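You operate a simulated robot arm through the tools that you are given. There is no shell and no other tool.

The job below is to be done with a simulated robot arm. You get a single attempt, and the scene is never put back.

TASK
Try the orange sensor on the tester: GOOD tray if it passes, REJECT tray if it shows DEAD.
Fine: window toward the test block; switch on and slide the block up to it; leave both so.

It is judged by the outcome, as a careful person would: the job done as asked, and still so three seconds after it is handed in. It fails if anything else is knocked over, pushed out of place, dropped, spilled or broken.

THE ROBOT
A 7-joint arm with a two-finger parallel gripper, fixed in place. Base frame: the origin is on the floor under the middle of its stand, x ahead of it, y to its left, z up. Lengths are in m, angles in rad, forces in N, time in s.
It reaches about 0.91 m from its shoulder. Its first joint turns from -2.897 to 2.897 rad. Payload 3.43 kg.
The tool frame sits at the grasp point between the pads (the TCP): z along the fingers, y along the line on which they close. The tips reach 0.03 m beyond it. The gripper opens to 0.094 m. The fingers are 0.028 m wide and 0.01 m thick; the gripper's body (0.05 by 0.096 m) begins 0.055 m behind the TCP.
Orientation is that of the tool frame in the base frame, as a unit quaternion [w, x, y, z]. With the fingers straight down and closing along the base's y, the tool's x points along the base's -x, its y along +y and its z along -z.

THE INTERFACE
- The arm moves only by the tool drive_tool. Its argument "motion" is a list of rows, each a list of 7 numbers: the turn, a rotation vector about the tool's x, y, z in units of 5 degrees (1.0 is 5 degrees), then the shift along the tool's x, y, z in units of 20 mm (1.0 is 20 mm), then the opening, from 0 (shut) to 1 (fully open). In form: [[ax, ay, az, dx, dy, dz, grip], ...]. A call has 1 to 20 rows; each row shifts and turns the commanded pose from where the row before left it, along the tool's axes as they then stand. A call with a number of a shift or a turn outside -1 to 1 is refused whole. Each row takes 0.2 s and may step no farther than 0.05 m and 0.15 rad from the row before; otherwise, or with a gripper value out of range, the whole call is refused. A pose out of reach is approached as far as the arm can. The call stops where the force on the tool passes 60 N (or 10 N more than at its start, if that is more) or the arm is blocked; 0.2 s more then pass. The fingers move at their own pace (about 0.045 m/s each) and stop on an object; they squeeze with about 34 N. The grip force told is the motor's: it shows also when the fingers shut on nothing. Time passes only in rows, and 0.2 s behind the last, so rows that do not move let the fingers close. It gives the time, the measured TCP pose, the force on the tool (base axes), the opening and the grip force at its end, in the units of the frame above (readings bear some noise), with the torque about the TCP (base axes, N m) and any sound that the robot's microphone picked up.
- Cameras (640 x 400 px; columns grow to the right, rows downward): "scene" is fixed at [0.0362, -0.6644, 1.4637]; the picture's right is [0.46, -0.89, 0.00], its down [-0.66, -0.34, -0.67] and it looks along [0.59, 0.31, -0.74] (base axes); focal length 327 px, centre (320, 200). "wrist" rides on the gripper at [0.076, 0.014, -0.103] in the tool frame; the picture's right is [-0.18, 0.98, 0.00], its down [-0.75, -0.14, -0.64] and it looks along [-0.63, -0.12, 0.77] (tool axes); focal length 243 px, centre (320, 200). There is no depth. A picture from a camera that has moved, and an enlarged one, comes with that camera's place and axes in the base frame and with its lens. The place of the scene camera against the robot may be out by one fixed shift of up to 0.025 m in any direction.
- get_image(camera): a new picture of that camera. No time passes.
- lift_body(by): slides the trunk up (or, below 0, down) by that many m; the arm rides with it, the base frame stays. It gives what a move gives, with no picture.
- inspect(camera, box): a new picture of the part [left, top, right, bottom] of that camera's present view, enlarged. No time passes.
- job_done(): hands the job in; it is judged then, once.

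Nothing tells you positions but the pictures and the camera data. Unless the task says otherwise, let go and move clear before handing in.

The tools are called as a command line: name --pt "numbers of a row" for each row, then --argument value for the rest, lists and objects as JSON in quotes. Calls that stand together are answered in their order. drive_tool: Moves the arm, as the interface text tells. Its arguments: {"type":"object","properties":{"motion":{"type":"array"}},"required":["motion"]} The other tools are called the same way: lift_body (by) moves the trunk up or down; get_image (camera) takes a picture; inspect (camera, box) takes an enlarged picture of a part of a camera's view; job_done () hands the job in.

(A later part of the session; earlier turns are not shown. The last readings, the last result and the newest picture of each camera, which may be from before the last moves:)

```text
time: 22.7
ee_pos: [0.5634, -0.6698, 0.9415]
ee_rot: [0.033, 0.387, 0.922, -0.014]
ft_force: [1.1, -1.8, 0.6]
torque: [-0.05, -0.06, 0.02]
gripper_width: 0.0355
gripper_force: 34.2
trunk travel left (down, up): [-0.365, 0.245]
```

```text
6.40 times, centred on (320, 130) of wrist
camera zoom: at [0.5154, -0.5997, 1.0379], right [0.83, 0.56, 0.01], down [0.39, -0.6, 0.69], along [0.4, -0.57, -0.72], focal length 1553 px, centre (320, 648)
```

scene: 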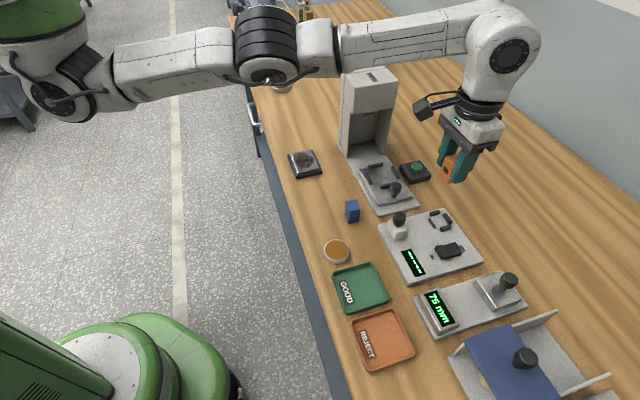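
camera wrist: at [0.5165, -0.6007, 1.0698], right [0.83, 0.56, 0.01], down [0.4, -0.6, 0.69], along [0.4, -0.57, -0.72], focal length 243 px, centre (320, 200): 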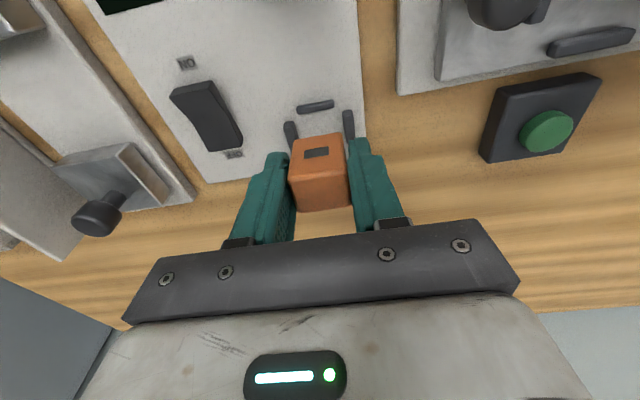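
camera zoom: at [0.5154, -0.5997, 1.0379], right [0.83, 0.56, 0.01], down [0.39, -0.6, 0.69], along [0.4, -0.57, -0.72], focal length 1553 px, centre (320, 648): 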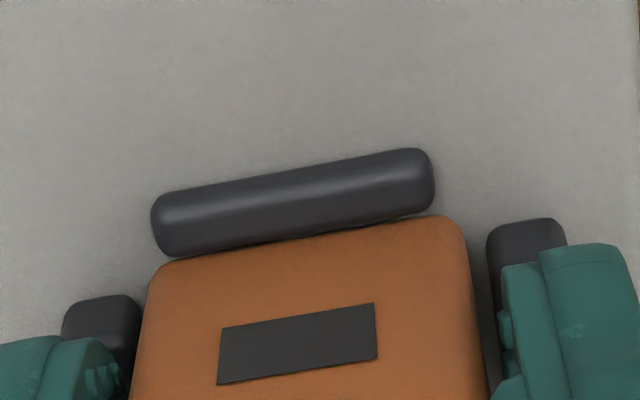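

Still free of contact forces. I'll keep lowering 1 mm at a time.

drive_tool --pt "0 0 0 0 0 0.05 0" --pt "0 0 0 0 0 0 0"

inspect --camera "scene" --box '[425, 195, 473, 235]'

```text
time: 23.3
ee_pos: [0.5642, -0.6704, 0.94]
ee_rot: [0.034, 0.387, 0.922, -0.013]
ft_force: [3.3, -3.7, 1.1]
torque: [-0.14, -0.13, 0.07]
gripper_width: 0.0357
gripper_force: 33.9
trunk travel left (down, up): [-0.365, 0.245]
```

```text
10.00 times, centred on (449, 215) of scene
camera zoom: at [0.0362, -0.6644, 1.4637], right [0.46, -0.89, 0.0], down [-0.66, -0.34, -0.67], along [0.59, 0.31, -0.74], focal length 3270 px, centre (-970, 50)
```

zoom: 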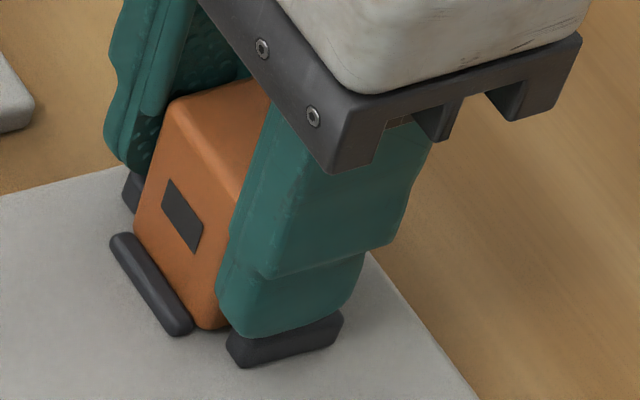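

The force shows the sensor's front edge pressing the near bar by about 5 N outward, so I'll back away from it by 1.5 mm.

drive_tool --pt "0 0 0 -0.075 0 0 0" --pt "0 0 0 0 0 0 0"

inspect --camera "wrist" --box '[270, 100, 370, 160]'

```text
time: 23.9
ee_pos: [0.5647, -0.6696, 0.9405]
ee_rot: [0.033, 0.386, 0.922, -0.013]
ft_force: [0.3, 0.4, 0.2]
torque: [0.0, -0.03, 0.0]
gripper_width: 0.0355
gripper_force: 34.0
trunk travel left (down, up): [-0.365, 0.245]
```

```text
6.40 times, centred on (320, 130) of wrist
camera zoom: at [0.5158, -0.6004, 1.0371], right [0.83, 0.56, 0.01], down [0.4, -0.6, 0.69], along [0.39, -0.57, -0.72], focal length 1553 px, centre (320, 648)
```

zoom: 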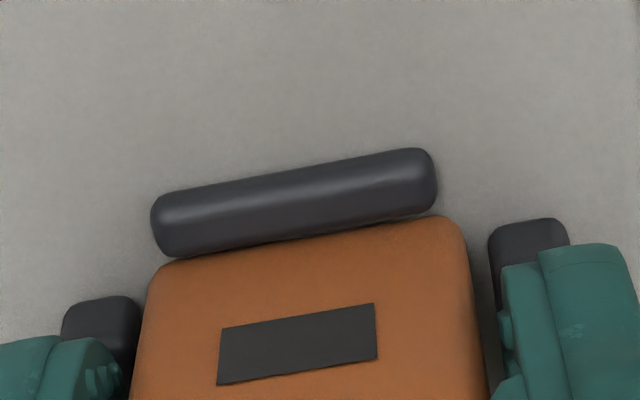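

Contact is gone. I'll continue down in 1 mm steps to find the plate.

drive_tool --pt "0 0 0 0 0 0.06 0" --pt "0 0 0 0 0 0 0"

```text
time: 24.5
ee_pos: [0.5636, -0.6713, 0.9385]
ee_rot: [0.032, 0.387, 0.921, -0.014]
ft_force: [-0.1, 1.6, 1.8]
torque: [0.06, 0.03, 0.04]
gripper_width: 0.0355
gripper_force: 33.9
trunk travel left (down, up): [-0.365, 0.245]
```

drive_tool --pt "0 0 0 0 0 0.05 0" --pt "0 0 0 0 0 0 0"

inspect --camera "wrist" --box '[270, 100, 370, 160]'

inspect --camera "scene" --box '[425, 195, 473, 235]'

```text
time: 25.1
ee_pos: [0.5644, -0.6704, 0.939]
ee_rot: [0.035, 0.386, 0.922, -0.015]
ft_force: [-0.8, 1.7, 11.3]
torque: [0.19, 0.1, -0.06]
gripper_width: 0.0354
gripper_force: 34.1
trunk travel left (down, up): [-0.365, 0.245]
```

```text
6.40 times, centred on (320, 130) of wrist
camera zoom: at [0.5161, -0.6003, 1.0362], right [0.83, 0.56, 0.01], down [0.39, -0.6, 0.69], along [0.4, -0.57, -0.72], focal length 1553 px, centre (320, 648)
```

zoom: 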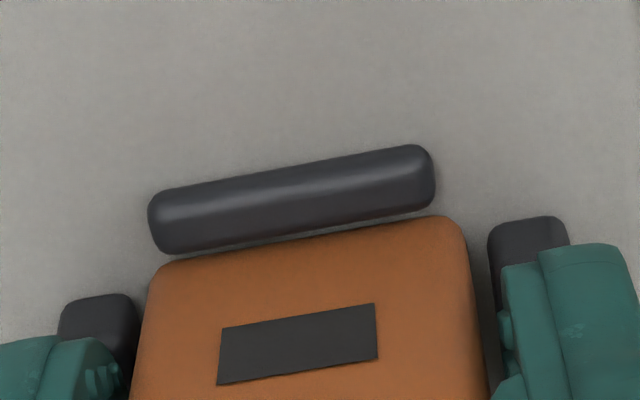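

```text
10.00 times, centred on (449, 215) of scene
camera zoom: at [0.0362, -0.6644, 1.4637], right [0.46, -0.89, 0.0], down [-0.66, -0.34, -0.67], along [0.59, 0.31, -0.74], focal length 3270 px, centre (-970, 50)
```

zoom: 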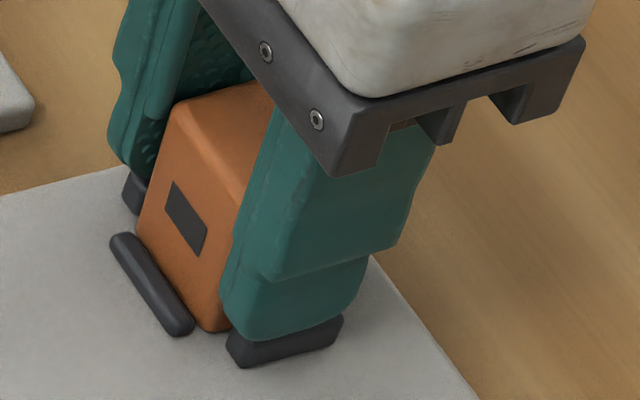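

The 11 N upward reaction sits at the window-side bottom edge, as the 4° tilt would give, so the sensor is on the plate within the bars. I'll ease off slightly and open the fingers.

drive_tool --pt "0 0 0 0 0 -0.03 0" --pt "0 0 0 0 0 0 0.45" --pt "0 0 0 0 0 0 0.6" --pt "0 0 0 0 0 0 0.6" --pt "0 0 0 0 0 0 0.6"

inspect --camera "wrist" --box '[240, 90, 400, 230]'

inspect --camera "scene" --box '[425, 195, 473, 235]'

```text
time: 26.3
ee_pos: [0.5631, -0.67, 0.9383]
ee_rot: [0.032, 0.385, 0.922, -0.013]
ft_force: [0.0, -1.1, -0.4]
torque: [0.04, 0.01, 0.0]
gripper_width: 0.0565
gripper_force: 0.0
trunk travel left (down, up): [-0.365, 0.245]
```

```text
2.86 times, centred on (320, 160) of wrist
camera zoom: at [0.5161, -0.6005, 1.0352], right [0.83, 0.56, 0.01], down [0.39, -0.6, 0.69], along [0.4, -0.57, -0.72], focal length 693 px, centre (320, 314)
```

zoom: 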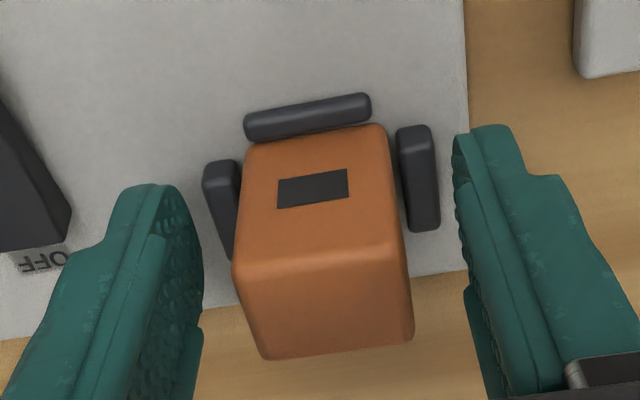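

```text
10.00 times, centred on (449, 215) of scene
camera zoom: at [0.0362, -0.6644, 1.4637], right [0.46, -0.89, 0.0], down [-0.66, -0.34, -0.67], along [0.59, 0.31, -0.74], focal length 3270 px, centre (-970, 50)
```

zoom: 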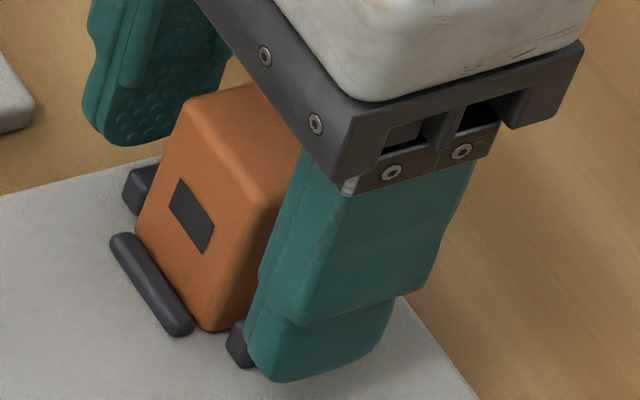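

Released; the sensor sits between the bars. I'll raise the trunk straight up and check that it's seated flat.

lift_body --by 0.1

get_image --camera "wrist"

inspect --camera "wrist" --box '[270, 60, 370, 140]'

inspect --camera "scene" --box '[370, 190, 490, 290]'

```text
time: 27.6
ee_pos: [0.5645, -0.6693, 1.0389]
ee_rot: [0.031, 0.386, 0.922, -0.014]
ft_force: [0.3, 0.5, 0.5]
torque: [-0.03, 0.01, -0.02]
gripper_width: 0.0564
gripper_force: 0.0
trunk travel left (down, up): [-0.465, 0.145]
```

```text
taken
camera wrist: at [0.5162, -0.6005, 1.1352], right [0.83, 0.56, 0.01], down [0.39, -0.6, 0.69], along [0.4, -0.57, -0.72], focal length 243 px, centre (320, 200)
```

wrist: 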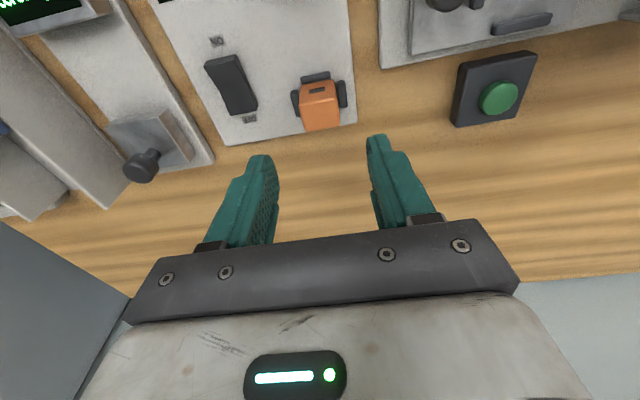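

```text
5.00 times, centred on (320, 100) of wrist
camera zoom: at [0.5162, -0.6005, 1.1352], right [0.83, 0.56, 0.01], down [0.39, -0.6, 0.69], along [0.4, -0.57, -0.72], focal length 1213 px, centre (320, 700)
```

zoom: 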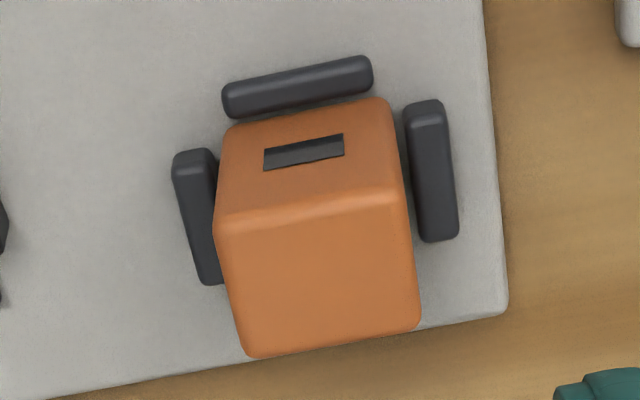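

```text
4.00 times, centred on (430, 240) of scene
camera zoom: at [0.0362, -0.6644, 1.4637], right [0.46, -0.89, 0.0], down [-0.66, -0.34, -0.67], along [0.59, 0.31, -0.74], focal length 1308 px, centre (-120, 40)
```

zoom: 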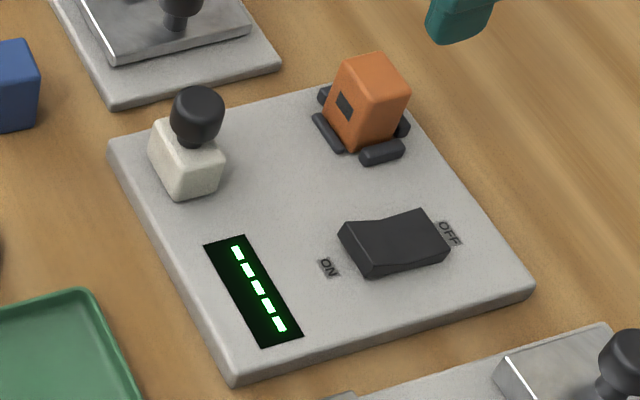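

From both cameras the sensor appears within the bars; I'll zoom in to verify it's upright.

inspect --camera "scene" --box '[425, 195, 473, 235]'

inspect --camera "scene" --box '[380, 205, 440, 245]'

inspect --camera "scene" --box '[425, 230, 485, 270]'

```text
10.00 times, centred on (449, 215) of scene
camera zoom: at [0.0362, -0.6644, 1.4637], right [0.46, -0.89, 0.0], down [-0.66, -0.34, -0.67], along [0.59, 0.31, -0.74], focal length 3270 px, centre (-970, 50)
```

zoom: 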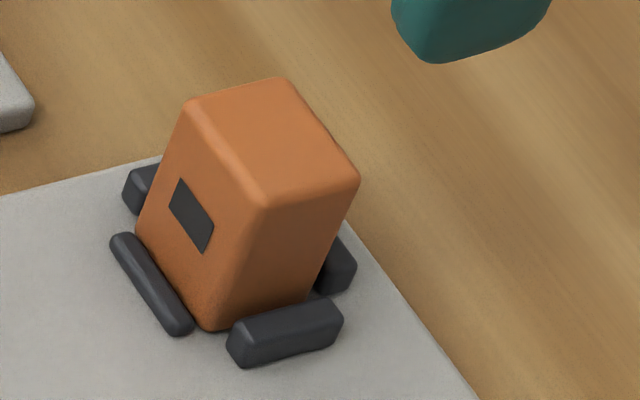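

```text
10.00 times, centred on (410, 225) of scene
camera zoom: at [0.0362, -0.6644, 1.4637], right [0.46, -0.89, 0.0], down [-0.66, -0.34, -0.67], along [0.59, 0.31, -0.74], focal length 3270 px, centre (-580, -50)
```

zoom: 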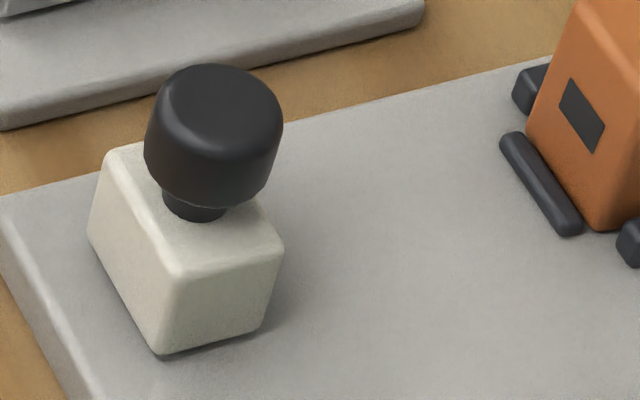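

```text
10.00 times, centred on (455, 250) of scene
camera zoom: at [0.0362, -0.6644, 1.4637], right [0.46, -0.89, 0.0], down [-0.66, -0.34, -0.67], along [0.59, 0.31, -0.74], focal length 3270 px, centre (-1030, -300)
```

zoom: 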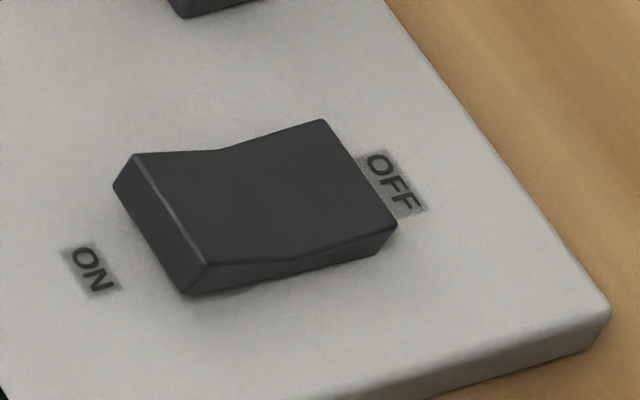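

The sensor is upright within a degree and inside all four bars. Next is the rocker switch: I'll locate its ON end precisely with the wrist camera.

inspect --camera "wrist" --box '[190, 20, 290, 140]'

inspect --camera "wrist" --box '[140, 0, 300, 60]'

```text
3.33 times, centred on (240, 80) of wrist
camera zoom: at [0.5162, -0.6005, 1.1352], right [0.83, 0.56, 0.01], down [0.39, -0.6, 0.69], along [0.4, -0.57, -0.72], focal length 809 px, centre (587, 600)
```

zoom: 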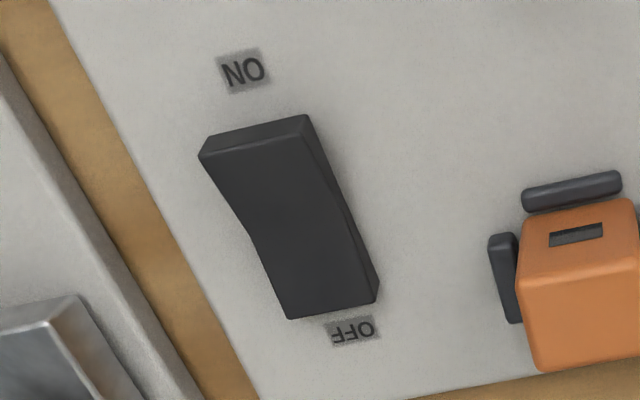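

```text
4.00 times, centred on (220, 30) of wrist
camera zoom: at [0.5162, -0.6005, 1.1352], right [0.83, 0.56, 0.01], down [0.39, -0.6, 0.69], along [0.4, -0.57, -0.72], focal length 970 px, centre (720, 880)
```

zoom: 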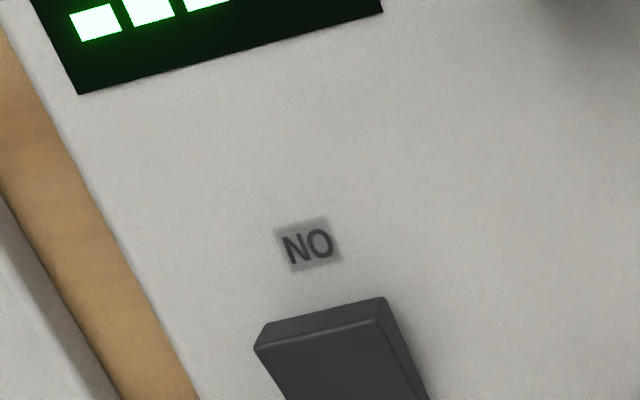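

The rocker's ON end is about 50 mm toward the robot and 76 mm toward -e1 from the tool. I'll close the fingers, move above it and come down to about 18 mm over it.

drive_tool --pt "0 0 0 0.59 -0.945 0 0" --pt "0 0 0 0.59 -0.945 0 0" --pt "0 0 0 0.59 -0.945 0 0" --pt "0 0 0 0.58 -0.94 0 0" --pt "0 0 0 0 0 0.8 0" --pt "0 0 0 0 0 0.8 0" --pt "0 0 0 0 0 0.8 0" --pt "0 0 0 0 0 0.8 0" --pt "0 0 0 0 0 0.6 0" --pt "0 0 0 0 0 0 0"

get_image --camera "wrist"

inspect --camera "scene" --box '[370, 180, 510, 290]'

```text
time: 29.8
ee_pos: [0.4815, -0.6919, 0.9609]
ee_rot: [0.032, 0.387, 0.921, -0.014]
ft_force: [0.2, -0.9, 0.0]
torque: [0.01, -0.02, 0.02]
gripper_width: 0.0002
gripper_force: 33.6
trunk travel left (down, up): [-0.465, 0.145]
```

```text
taken
camera wrist: at [0.4331, -0.6225, 1.0564], right [0.83, 0.56, 0.01], down [0.39, -0.6, 0.69], along [0.4, -0.57, -0.72], focal length 243 px, centre (320, 200)
```

wrist: 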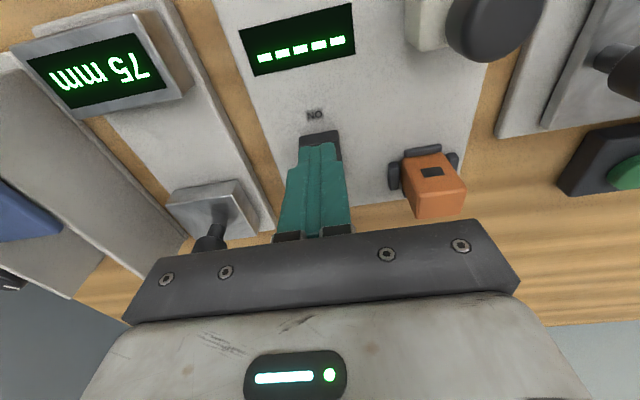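

```text
3.64 times, centred on (440, 235) of scene
camera zoom: at [0.0362, -0.6644, 1.4637], right [0.46, -0.89, 0.0], down [-0.66, -0.34, -0.67], along [0.59, 0.31, -0.74], focal length 1189 px, centre (-116, 73)
```

zoom: 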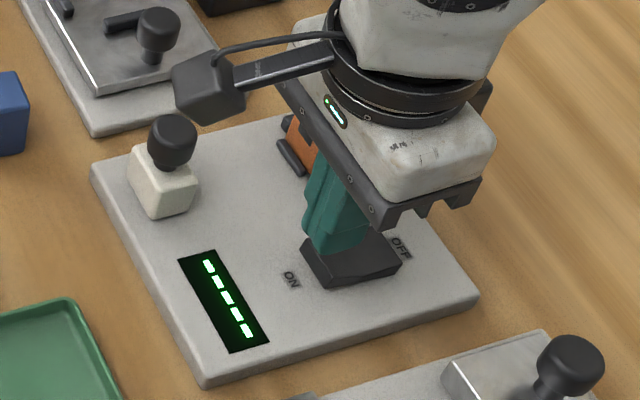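

The closed fingertips are over the ON half of the rocker. I'll zoom to confirm before pressing.

inspect --camera "wrist" --box '[270, 90, 370, 170]'

inspect --camera "scene" --box '[430, 225, 480, 265]'

```text
5.00 times, centred on (320, 130) of wrist
camera zoom: at [0.4331, -0.6225, 1.0564], right [0.83, 0.56, 0.01], down [0.39, -0.6, 0.69], along [0.4, -0.57, -0.72], focal length 1213 px, centre (320, 550)
```

zoom: 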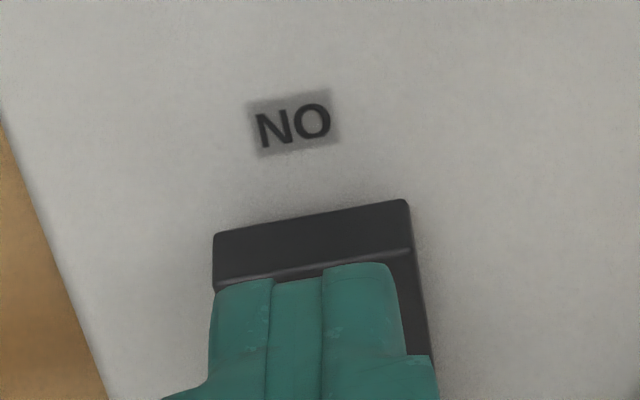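

```text
10.00 times, centred on (455, 245) of scene
camera zoom: at [0.0362, -0.6644, 1.4637], right [0.46, -0.89, 0.0], down [-0.66, -0.34, -0.67], along [0.59, 0.31, -0.74], focal length 3270 px, centre (-1030, -250)
```

zoom: 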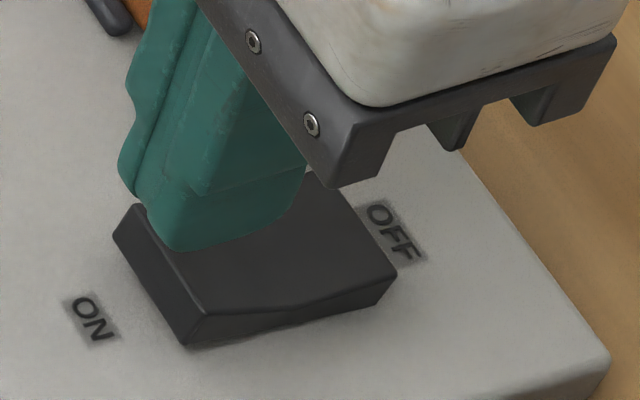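

Fingers are aligned across the rocker and cover only its ON half. I'll approach 16 mm, then press in small steps.

drive_tool --pt "0 0 0 0 0 0.4 0" --pt "0 0 0 0 0 0.4 0" --pt "0 0 0 0 0 0 0"

inspect --camera "scene" --box '[420, 215, 480, 265]'

```text
time: 30.6
ee_pos: [0.4816, -0.6935, 0.9447]
ee_rot: [0.033, 0.387, 0.921, -0.014]
ft_force: [0.3, 1.2, 0.5]
torque: [0.01, -0.05, -0.02]
gripper_width: 0.0
gripper_force: 32.9
trunk travel left (down, up): [-0.465, 0.145]
```

```text
8.00 times, centred on (450, 240) of scene
camera zoom: at [0.0362, -0.6644, 1.4637], right [0.46, -0.89, 0.0], down [-0.66, -0.34, -0.67], along [0.59, 0.31, -0.74], focal length 2616 px, centre (-720, -120)
```

zoom: 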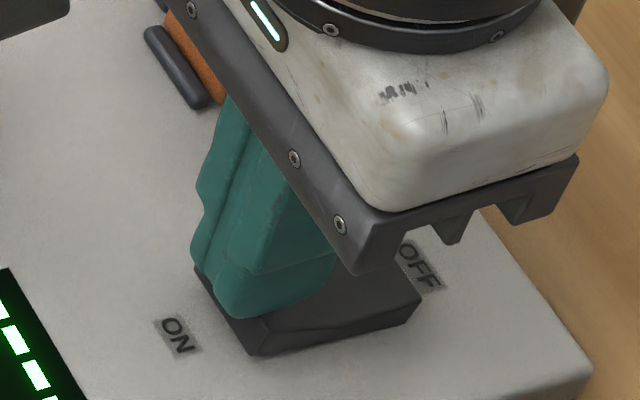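

drive_tool --pt "0 0 0 0 0 0.1 0" --pt "0 0 0 0 0 0.1 0" --pt "0 0 0 0 0 0 0"

```text
time: 31.4
ee_pos: [0.4819, -0.6932, 0.9389]
ee_rot: [0.033, 0.387, 0.921, -0.013]
ft_force: [-0.6, 0.2, -0.2]
torque: [0.0, -0.01, -0.01]
gripper_width: 0.0
gripper_force: 33.2
trunk travel left (down, up): [-0.465, 0.145]
```

No contact yet with the tips near z = 0.909. I'll step down 2 mm at a time.

drive_tool --pt "0 0 0 0 0 0.1 0" --pt "0 0 0 0 0 0 0"

```text
time: 32.0
ee_pos: [0.4828, -0.694, 0.939]
ee_rot: [0.033, 0.386, 0.922, -0.013]
ft_force: [0.6, 2.1, 4.3]
torque: [0.03, -0.01, -0.03]
gripper_width: 0.0
gripper_force: 33.2
trunk travel left (down, up): [-0.465, 0.145]
```

Contact has begun at 4 N. I'll press on in 2 mm steps.

drive_tool --pt "0 0 0 0 0 0.1 0" --pt "0 0 0 0 0 0 0"

inspect --camera "scene" --box '[390, 215, 480, 275]'

```text
time: 32.6
ee_pos: [0.4822, -0.6952, 0.9387]
ee_rot: [0.033, 0.386, 0.922, -0.015]
ft_force: [-2.0, 8.2, 20.5]
torque: [0.03, -0.22, 0.02]
gripper_width: 0.0003
gripper_force: 32.4
trunk travel left (down, up): [-0.465, 0.145]
```

```text
6.67 times, centred on (435, 245) of scene
camera zoom: at [0.0362, -0.6644, 1.4637], right [0.46, -0.89, 0.0], down [-0.66, -0.34, -0.67], along [0.59, 0.31, -0.74], focal length 2180 px, centre (-447, -100)
```

zoom: 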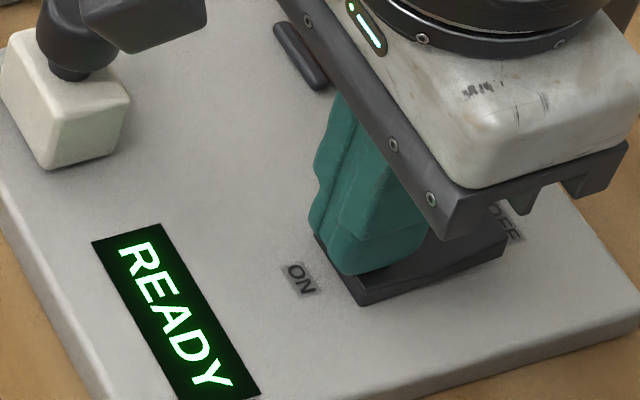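

The display now reads READY, so the switch is on. I'll lift straight off and check that it stays on.

lift_body --by 0.09

get_image --camera "wrist"

inspect --camera "scene" --box '[370, 190, 490, 290]'

```text
time: 33.9
ee_pos: [0.4816, -0.6951, 1.0263]
ee_rot: [0.032, 0.386, 0.922, -0.013]
ft_force: [-0.5, 0.4, -0.1]
torque: [0.01, 0.0, 0.01]
gripper_width: 0.0
gripper_force: 32.9
trunk travel left (down, up): [-0.555, 0.055]
```

```text
taken
camera wrist: at [0.434, -0.6247, 1.1222], right [0.83, 0.56, 0.01], down [0.39, -0.6, 0.69], along [0.4, -0.57, -0.72], focal length 243 px, centre (320, 200)
```

wrist: 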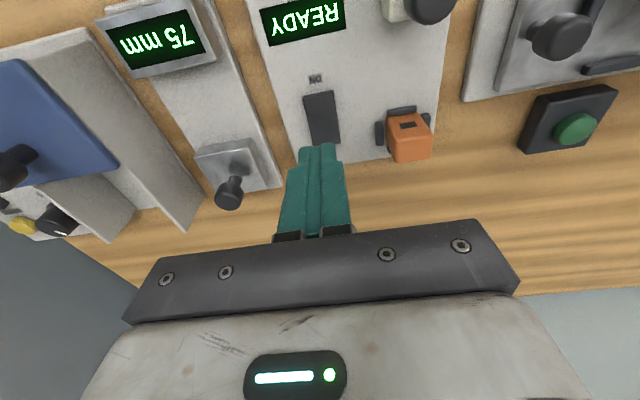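

```text
4.00 times, centred on (430, 240) of scene
camera zoom: at [0.0362, -0.6644, 1.4637], right [0.46, -0.89, 0.0], down [-0.66, -0.34, -0.67], along [0.59, 0.31, -0.74], focal length 1308 px, centre (-120, 40)
```

zoom: 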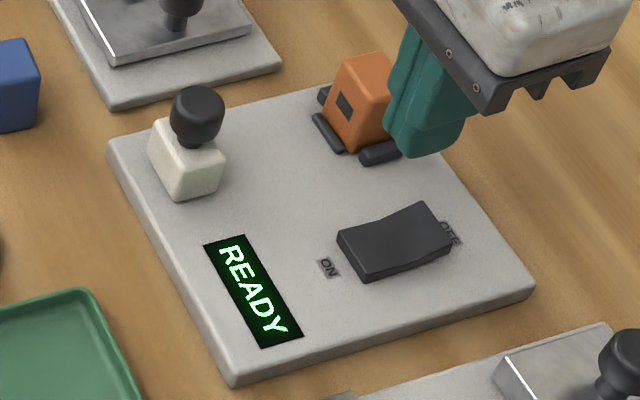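

The switch stays on and READY is lit. Now I'll move above the test block to locate it precisely before pushing it.

drive_tool --pt "0 0 0 0.625 0.89 0 0" --pt "0 0 0 0.625 0.89 0 0" --pt "0 0 0 0.625 0.89 0 0" --pt "0 0 0 0.625 0.89 0 0" --pt "0 0 0 0 0 0 0"

get_image --camera "wrist"

inspect --camera "wrist" --box '[260, 60, 400, 160]'

get_image --camera "scene"

```text
time: 35.1
ee_pos: [0.4976, -0.6092, 1.0244]
ee_rot: [0.032, 0.386, 0.922, -0.013]
ft_force: [0.2, -0.1, 0.6]
torque: [0.0, 0.01, 0.0]
gripper_width: 0.0002
gripper_force: 33.3
trunk travel left (down, up): [-0.555, 0.055]
```

```text
taken
camera wrist: at [0.4502, -0.5394, 1.1205], right [0.83, 0.56, 0.01], down [0.39, -0.6, 0.69], along [0.39, -0.57, -0.72], focal length 243 px, centre (320, 200)
```

wrist: 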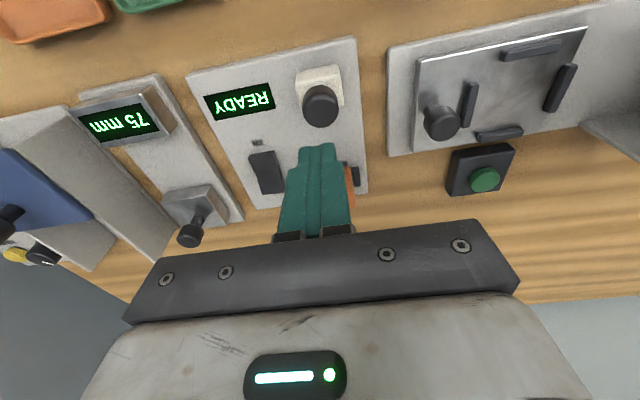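

```text
4.00 times, centred on (330, 110) of wrist
camera zoom: at [0.4502, -0.5394, 1.1205], right [0.83, 0.56, 0.01], down [0.39, -0.6, 0.69], along [0.39, -0.57, -0.72], focal length 970 px, centre (280, 560)
```

zoom: 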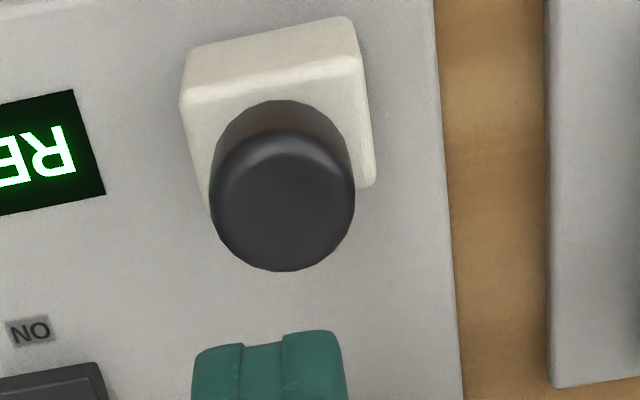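

```text
taken
```

scene: 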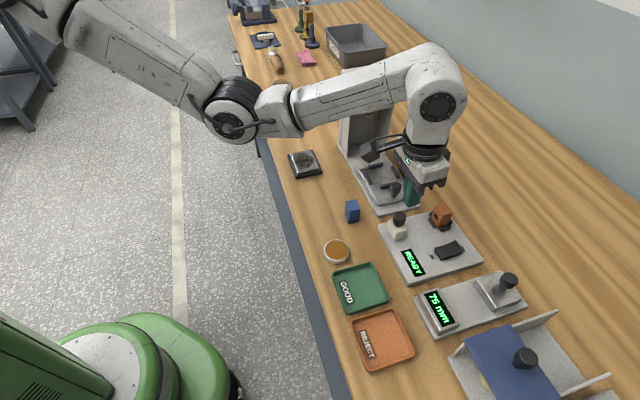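

The test block is about 35 × 25 × 35 mm with its robot-side face 31 mm behind the tool, and it needs to slide about 80 mm to the sensor. I'll go behind it on the robot side and descend.

drive_tool --pt "0 0 0 0.96 0.04 0 0" --pt "0 0 0 0.96 0.04 0 0" --pt "0 0 0 0.96 0.04 0 0" --pt "0 0 0 0 0 0.9 0" --pt "0 0 0 0 0 0.9 0" --pt "0 0 0 0 0 0.9 0" --pt "0 0 0 0 0 0.7 0" --pt "0 0 0 0 0 0 0"

get_image --camera "wrist"

inspect --camera "scene" --box '[340, 170, 460, 270]'

```text
time: 36.9
ee_pos: [0.4638, -0.5697, 0.9492]
ee_rot: [0.032, 0.387, 0.921, -0.013]
ft_force: [0.3, -0.2, -1.2]
torque: [0.01, -0.02, 0.0]
gripper_width: 0.0002
gripper_force: 33.1
trunk travel left (down, up): [-0.555, 0.055]
```

```text
taken
camera wrist: at [0.4155, -0.5004, 1.0465], right [0.83, 0.56, 0.01], down [0.39, -0.6, 0.69], along [0.4, -0.57, -0.72], focal length 243 px, centre (320, 200)
```

wrist: 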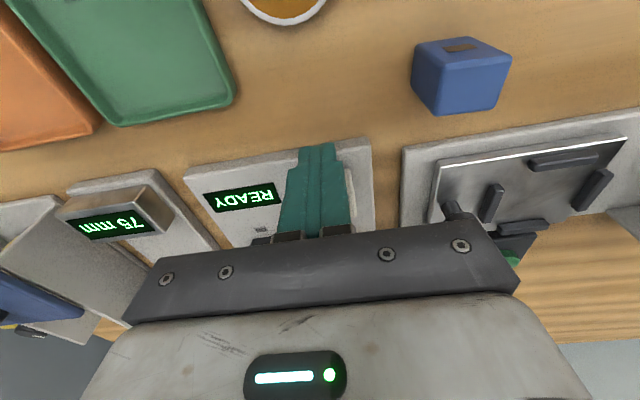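

```text
4.00 times, centred on (400, 220) of scene
camera zoom: at [0.0362, -0.6644, 1.4637], right [0.46, -0.89, 0.0], down [-0.66, -0.34, -0.67], along [0.59, 0.31, -0.74], focal length 1308 px, centre (0, 120)
```

zoom: 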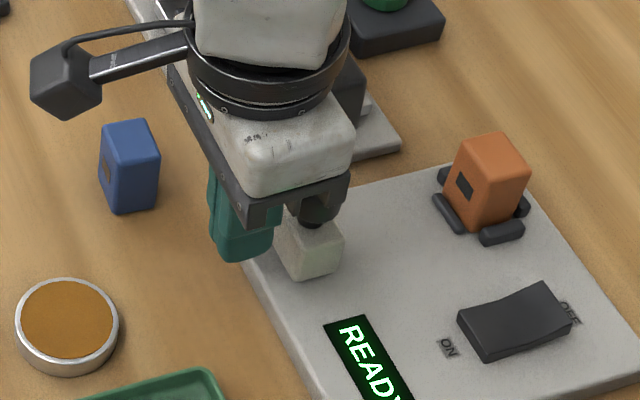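

The fingers are behind the block and the hand's body clears the knob by a good margin. I'll lower 14 mm more so the tips sit just above the plate, then close the gap.

drive_tool --pt "0 0 0 0 0 0.35 0" --pt "0 0 0 0 0 0.35 0" --pt "0 0 0 -0.3 0 0.021 0" --pt "0 0 0 0 0 0 0"

inspect --camera "wrist" --box '[240, 110, 400, 250]'

inspect --camera "scene" --box '[370, 195, 430, 245]'

```text
time: 37.9
ee_pos: [0.4666, -0.5757, 0.9353]
ee_rot: [0.031, 0.387, 0.921, -0.013]
ft_force: [-0.3, 0.2, 0.5]
torque: [-0.03, -0.01, -0.01]
gripper_width: 0.0001
gripper_force: 33.4
trunk travel left (down, up): [-0.555, 0.055]
```

```text
2.86 times, centred on (320, 180) of wrist
camera zoom: at [0.4195, -0.505, 1.0326], right [0.83, 0.56, 0.01], down [0.39, -0.6, 0.69], along [0.4, -0.57, -0.72], focal length 693 px, centre (320, 257)
```

zoom: 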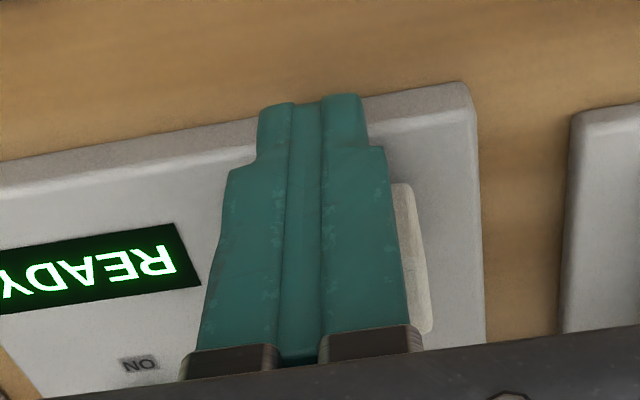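

```text
8.00 times, centred on (400, 220) of scene
camera zoom: at [0.0362, -0.6644, 1.4637], right [0.46, -0.89, 0.0], down [-0.66, -0.34, -0.67], along [0.59, 0.31, -0.74], focal length 2616 px, centre (-320, 40)
```

zoom: 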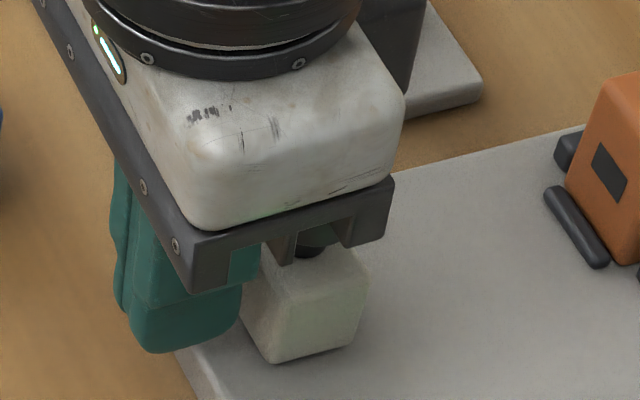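

Finger and block are lined up with the hand clear above the knob. I'll push gently for 30 mm and check forces.

drive_tool --pt "0 0 0 -0.4 0 0.028 0" --pt "0 0 0 -0.4 0 0.028 0" --pt "0 0 0 -0.4 0 0.028 0" --pt "0 0 0 -0.4 0 0.028 0" --pt "0 0 0 0 0 0 0"

inspect --camera "scene" --box '[360, 180, 480, 280]'

```text
time: 39.1
ee_pos: [0.4911, -0.5978, 0.9356]
ee_rot: [0.032, 0.387, 0.922, -0.014]
ft_force: [0.6, -0.2, 0.1]
torque: [0.0, -0.04, -0.02]
gripper_width: 0.0001
gripper_force: 33.1
trunk travel left (down, up): [-0.555, 0.055]
```

```text
4.00 times, centred on (420, 230) of scene
camera zoom: at [0.0362, -0.6644, 1.4637], right [0.46, -0.89, 0.0], down [-0.66, -0.34, -0.67], along [0.59, 0.31, -0.74], focal length 1308 px, centre (-80, 80)
```

zoom: 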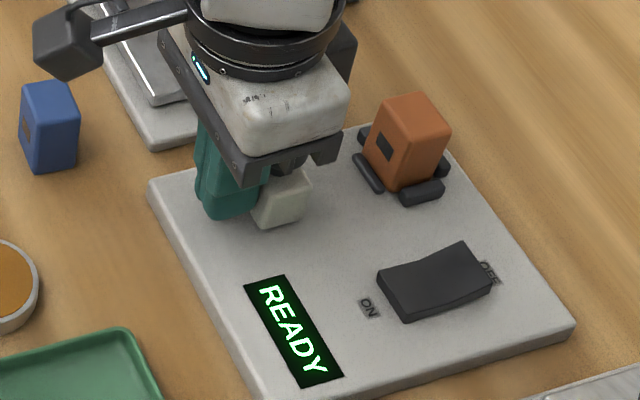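

The block slides freely and READY is still shown, with about 50 mm to go. I'll push 40 mm more.

drive_tool --pt "0 0 0 -0.4 0 0.028 0" --pt "0 0 0 -0.4 0 0.028 0" --pt "0 0 0 -0.4 0 0.028 0" --pt "0 0 0 -0.4 0 0.028 0" --pt "0 0 0 -0.35 0 0.024 0" --pt "0 0 0 0 0 0 0"

inspect --camera "scene" --box '[370, 190, 490, 290]'

inspect --camera "scene" --box '[415, 195, 463, 235]'

```text
time: 40.5
ee_pos: [0.5153, -0.6224, 0.9363]
ee_rot: [0.029, 0.387, 0.922, -0.011]
ft_force: [-25.4, 33.9, 11.7]
torque: [0.52, 0.97, 0.07]
gripper_width: 0.0
gripper_force: 33.2
trunk travel left (down, up): [-0.555, 0.055]
```

```text
4.00 times, centred on (430, 240) of scene
camera zoom: at [0.0362, -0.6644, 1.4637], right [0.46, -0.89, 0.0], down [-0.66, -0.34, -0.67], along [0.59, 0.31, -0.74], focal length 1308 px, centre (-120, 40)
```

zoom: 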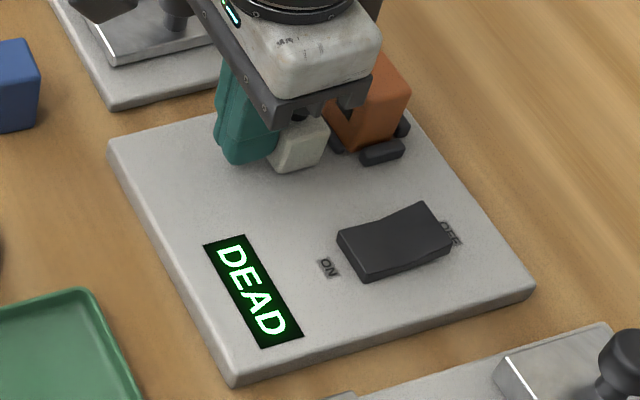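

```text
10.00 times, centred on (439, 215) of scene
camera zoom: at [0.0362, -0.6644, 1.4637], right [0.46, -0.89, 0.0], down [-0.66, -0.34, -0.67], along [0.59, 0.31, -0.74], focal length 3270 px, centre (-870, 50)
```

zoom: 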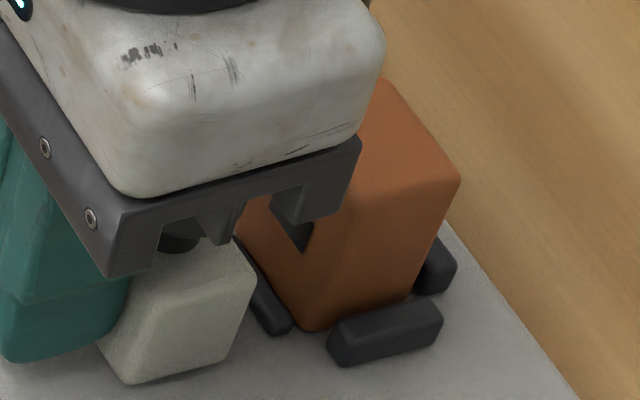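

The display now shows DEAD and the block is against its end stop (about 42 N). I'll ease the fingers back and see whether the reading and the block hold.

drive_tool --pt "0 0 0 0.5 0 -0.035 0" --pt "0 0 0 0.5 0 -0.035 0" --pt "0 0 0 0.5 0 -0.035 0" --pt "0 0 0 0 0 0 0"

inspect --camera "scene" --box '[370, 190, 490, 290]'

inspect --camera "wrist" --box '[200, 80, 420, 250]'

```text
time: 41.5
ee_pos: [0.4957, -0.6051, 0.9372]
ee_rot: [0.034, 0.386, 0.922, -0.015]
ft_force: [0.3, 1.5, 0.1]
torque: [0.0, 0.04, 0.0]
gripper_width: 0.0
gripper_force: 32.6
trunk travel left (down, up): [-0.555, 0.055]
```

```text
4.00 times, centred on (430, 240) of scene
camera zoom: at [0.0362, -0.6644, 1.4637], right [0.46, -0.89, 0.0], down [-0.66, -0.34, -0.67], along [0.59, 0.31, -0.74], focal length 1308 px, centre (-120, 40)
```

zoom: 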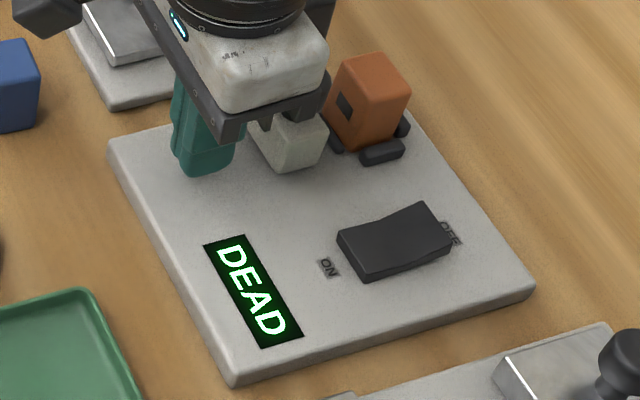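

```text
2.35 times, centred on (310, 165) of wrist
camera zoom: at [0.4482, -0.535, 1.0334], right [0.83, 0.56, 0.01], down [0.39, -0.6, 0.69], along [0.4, -0.57, -0.72], focal length 571 px, centre (344, 282)
```

zoom: 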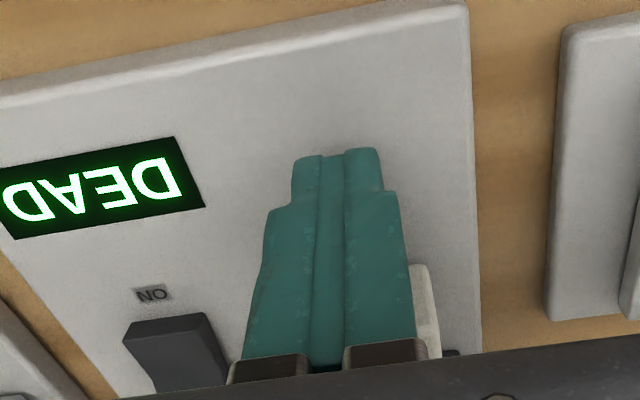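

DEAD is steady with the block left in place and the switch on, so the sensor goes to REJECT. I'll raise the arm and restore the trunk height I used for placing.

drive_tool --pt "0 0 0 0 0 -1 0" --pt "0 0 0 0 0 -1 0" --pt "0 0 0 0 0 -1 0" --pt "0 0 0 0 0 -1 0" --pt "0 0 0 0 0 -1 0" --pt "0 0 0 0 0 -1 0" --pt "0 0 0 0 0 -1 0" --pt "0 0 0 0 0 -1 0" --pt "0 0 0 0 0 -1 0" --pt "0 0 0 0 0 -1 0" --pt "0 0 0 0 0 0 0"

lift_body --by -0.09

get_image --camera "wrist"

```text
time: 43.9
ee_pos: [0.487, -0.593, 1.1362]
ee_rot: [0.032, 0.386, 0.922, -0.013]
ft_force: [-0.8, -0.6, -0.6]
torque: [-0.02, 0.02, -0.02]
gripper_width: 0.0
gripper_force: 32.9
trunk travel left (down, up): [-0.555, 0.055]
```

```text
time: 45.1
ee_pos: [0.4869, -0.5932, 1.0468]
ee_rot: [0.032, 0.386, 0.922, -0.014]
ft_force: [0.8, 0.7, -0.7]
torque: [0.01, 0.0, 0.02]
gripper_width: 0.0002
gripper_force: 32.8
trunk travel left (down, up): [-0.465, 0.145]
```

```text
taken
camera wrist: at [0.4392, -0.5235, 1.1417], right [0.83, 0.56, 0.01], down [0.39, -0.6, 0.69], along [0.4, -0.57, -0.72], focal length 243 px, centre (320, 200)
```

wrist: 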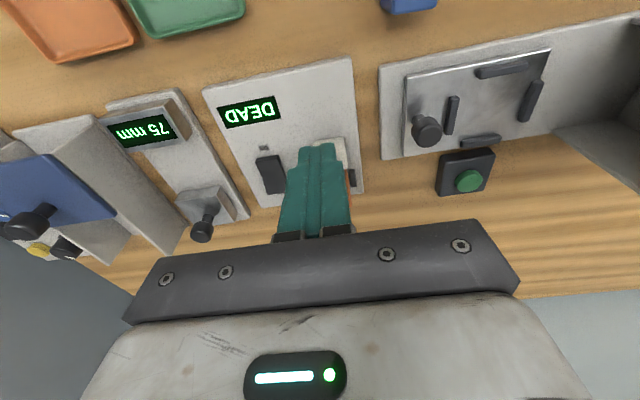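

Now I'll move above the sensor, offset about 3 mm outward so the fingers stay clear of the block, with the gripper opened to about 61 mm.

drive_tool --pt "0 0 0 -0.928 0.009 0.065 0.3" --pt "0 0 0 -0.928 0.009 0.065 0.65" --pt "0 0 0 -0.928 0.009 0.065 0.65" --pt "0 0 0 -0.928 0.009 0.065 0.65" --pt "0 0 0 -0.928 0.009 0.065 0.65" --pt "0 0 0 -0.928 0.009 0.065 0.65" --pt "0 0 0 0 0 0 0.65"

get_image --camera "wrist"

inspect --camera "wrist" --box '[270, 40, 370, 140]'

inspect --camera "scene" --box '[405, 180, 477, 240]'

```text
time: 46.7
ee_pos: [0.5652, -0.673, 1.0448]
ee_rot: [0.033, 0.386, 0.922, -0.013]
ft_force: [1.2, -0.6, 0.1]
torque: [0.0, 0.0, -0.02]
gripper_width: 0.0613
gripper_force: 0.1
trunk travel left (down, up): [-0.465, 0.145]
```

```text
taken
camera wrist: at [0.5185, -0.6027, 1.1417], right [0.83, 0.56, 0.01], down [0.39, -0.6, 0.69], along [0.39, -0.57, -0.72], focal length 243 px, centre (320, 200)
```

wrist: 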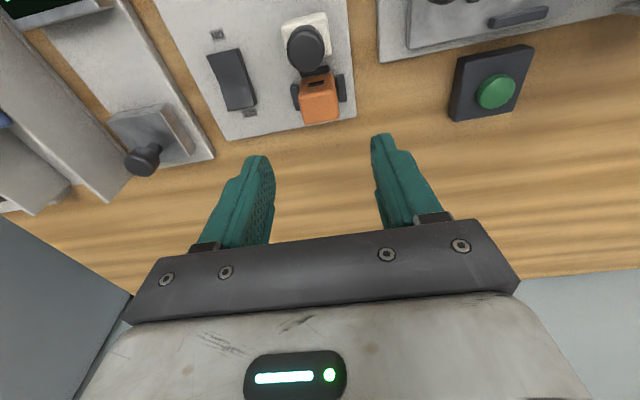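

```text
4.00 times, centred on (320, 90) of wrist
camera zoom: at [0.5185, -0.6027, 1.1417], right [0.83, 0.56, 0.01], down [0.39, -0.6, 0.69], along [0.39, -0.57, -0.72], focal length 970 px, centre (320, 640)
```

zoom: 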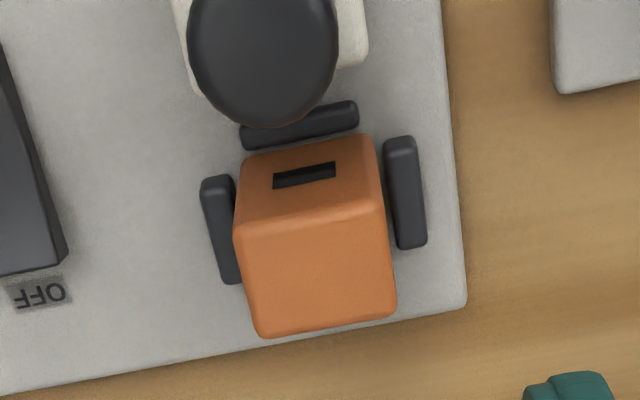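

```text
6.67 times, centred on (441, 210) of scene
camera zoom: at [0.0362, -0.6644, 1.4637], right [0.46, -0.89, 0.0], down [-0.66, -0.34, -0.67], along [0.59, 0.31, -0.74], focal length 2180 px, centre (-487, 133)
```

zoom: 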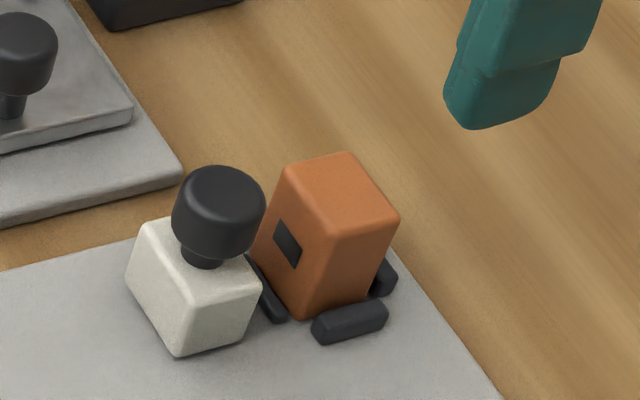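

The sensor is centred in y and the fingers will be about 7 mm clear of the block. I'll lower the trunk 0.08 m first and check.

lift_body --by -0.08

inspect --camera "wrist" --box '[240, 80, 400, 220]'

inspect --camera "scene" --box '[405, 180, 477, 240]'

```text
time: 47.9
ee_pos: [0.5667, -0.6724, 0.965]
ee_rot: [0.032, 0.386, 0.922, -0.012]
ft_force: [-0.4, -0.7, 1.1]
torque: [-0.01, 0.01, 0.0]
gripper_width: 0.0612
gripper_force: 0.0
trunk travel left (down, up): [-0.385, 0.225]
```

```text
2.86 times, centred on (320, 150) of wrist
camera zoom: at [0.5185, -0.6027, 1.0617], right [0.83, 0.56, 0.01], down [0.39, -0.6, 0.69], along [0.4, -0.57, -0.72], focal length 693 px, centre (320, 343)
```

zoom: 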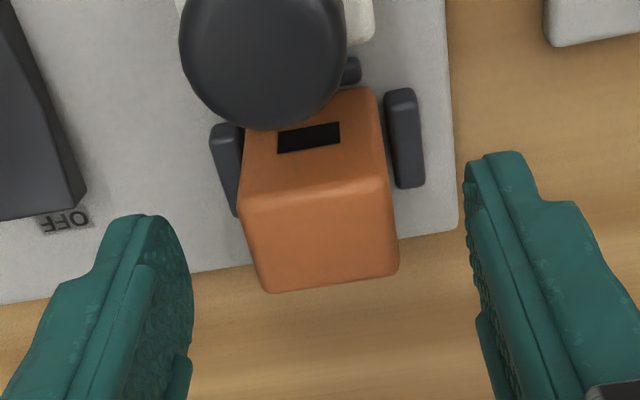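

```text
6.67 times, centred on (441, 210) of scene
camera zoom: at [0.0362, -0.6644, 1.4637], right [0.46, -0.89, 0.0], down [-0.66, -0.34, -0.67], along [0.59, 0.31, -0.74], focal length 2180 px, centre (-487, 133)
```

zoom: 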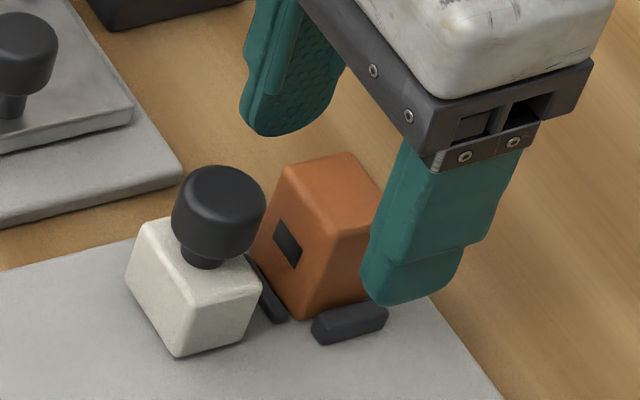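

The fingers straddle the sensor with the block's knob well clear. I'll lower 25 mm to grasp height.

lift_body --by -0.025

inspect --camera "wrist" --box '[240, 90, 400, 230]'

inspect --camera "scene" --box '[405, 180, 477, 240]'

```text
time: 48.6
ee_pos: [0.5665, -0.6719, 0.9406]
ee_rot: [0.032, 0.386, 0.922, -0.013]
ft_force: [0.1, -0.3, 0.0]
torque: [0.01, 0.02, -0.02]
gripper_width: 0.061
gripper_force: 0.0
trunk travel left (down, up): [-0.36, 0.25]
```

```text
2.86 times, centred on (320, 160) of wrist
camera zoom: at [0.5185, -0.6026, 1.0366], right [0.83, 0.56, 0.01], down [0.39, -0.6, 0.69], along [0.4, -0.57, -0.72], focal length 693 px, centre (320, 314)
```

zoom: 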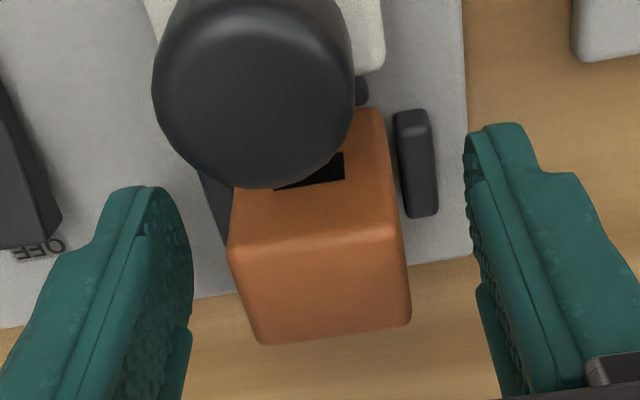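

```text
6.67 times, centred on (441, 210) of scene
camera zoom: at [0.0362, -0.6644, 1.4637], right [0.46, -0.89, 0.0], down [-0.66, -0.34, -0.67], along [0.59, 0.31, -0.74], focal length 2180 px, centre (-487, 133)
```

zoom: 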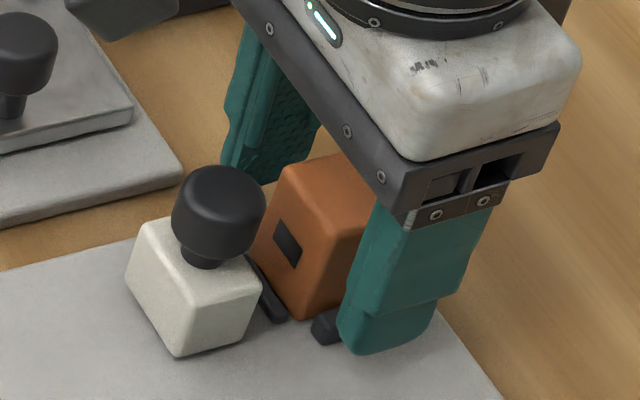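

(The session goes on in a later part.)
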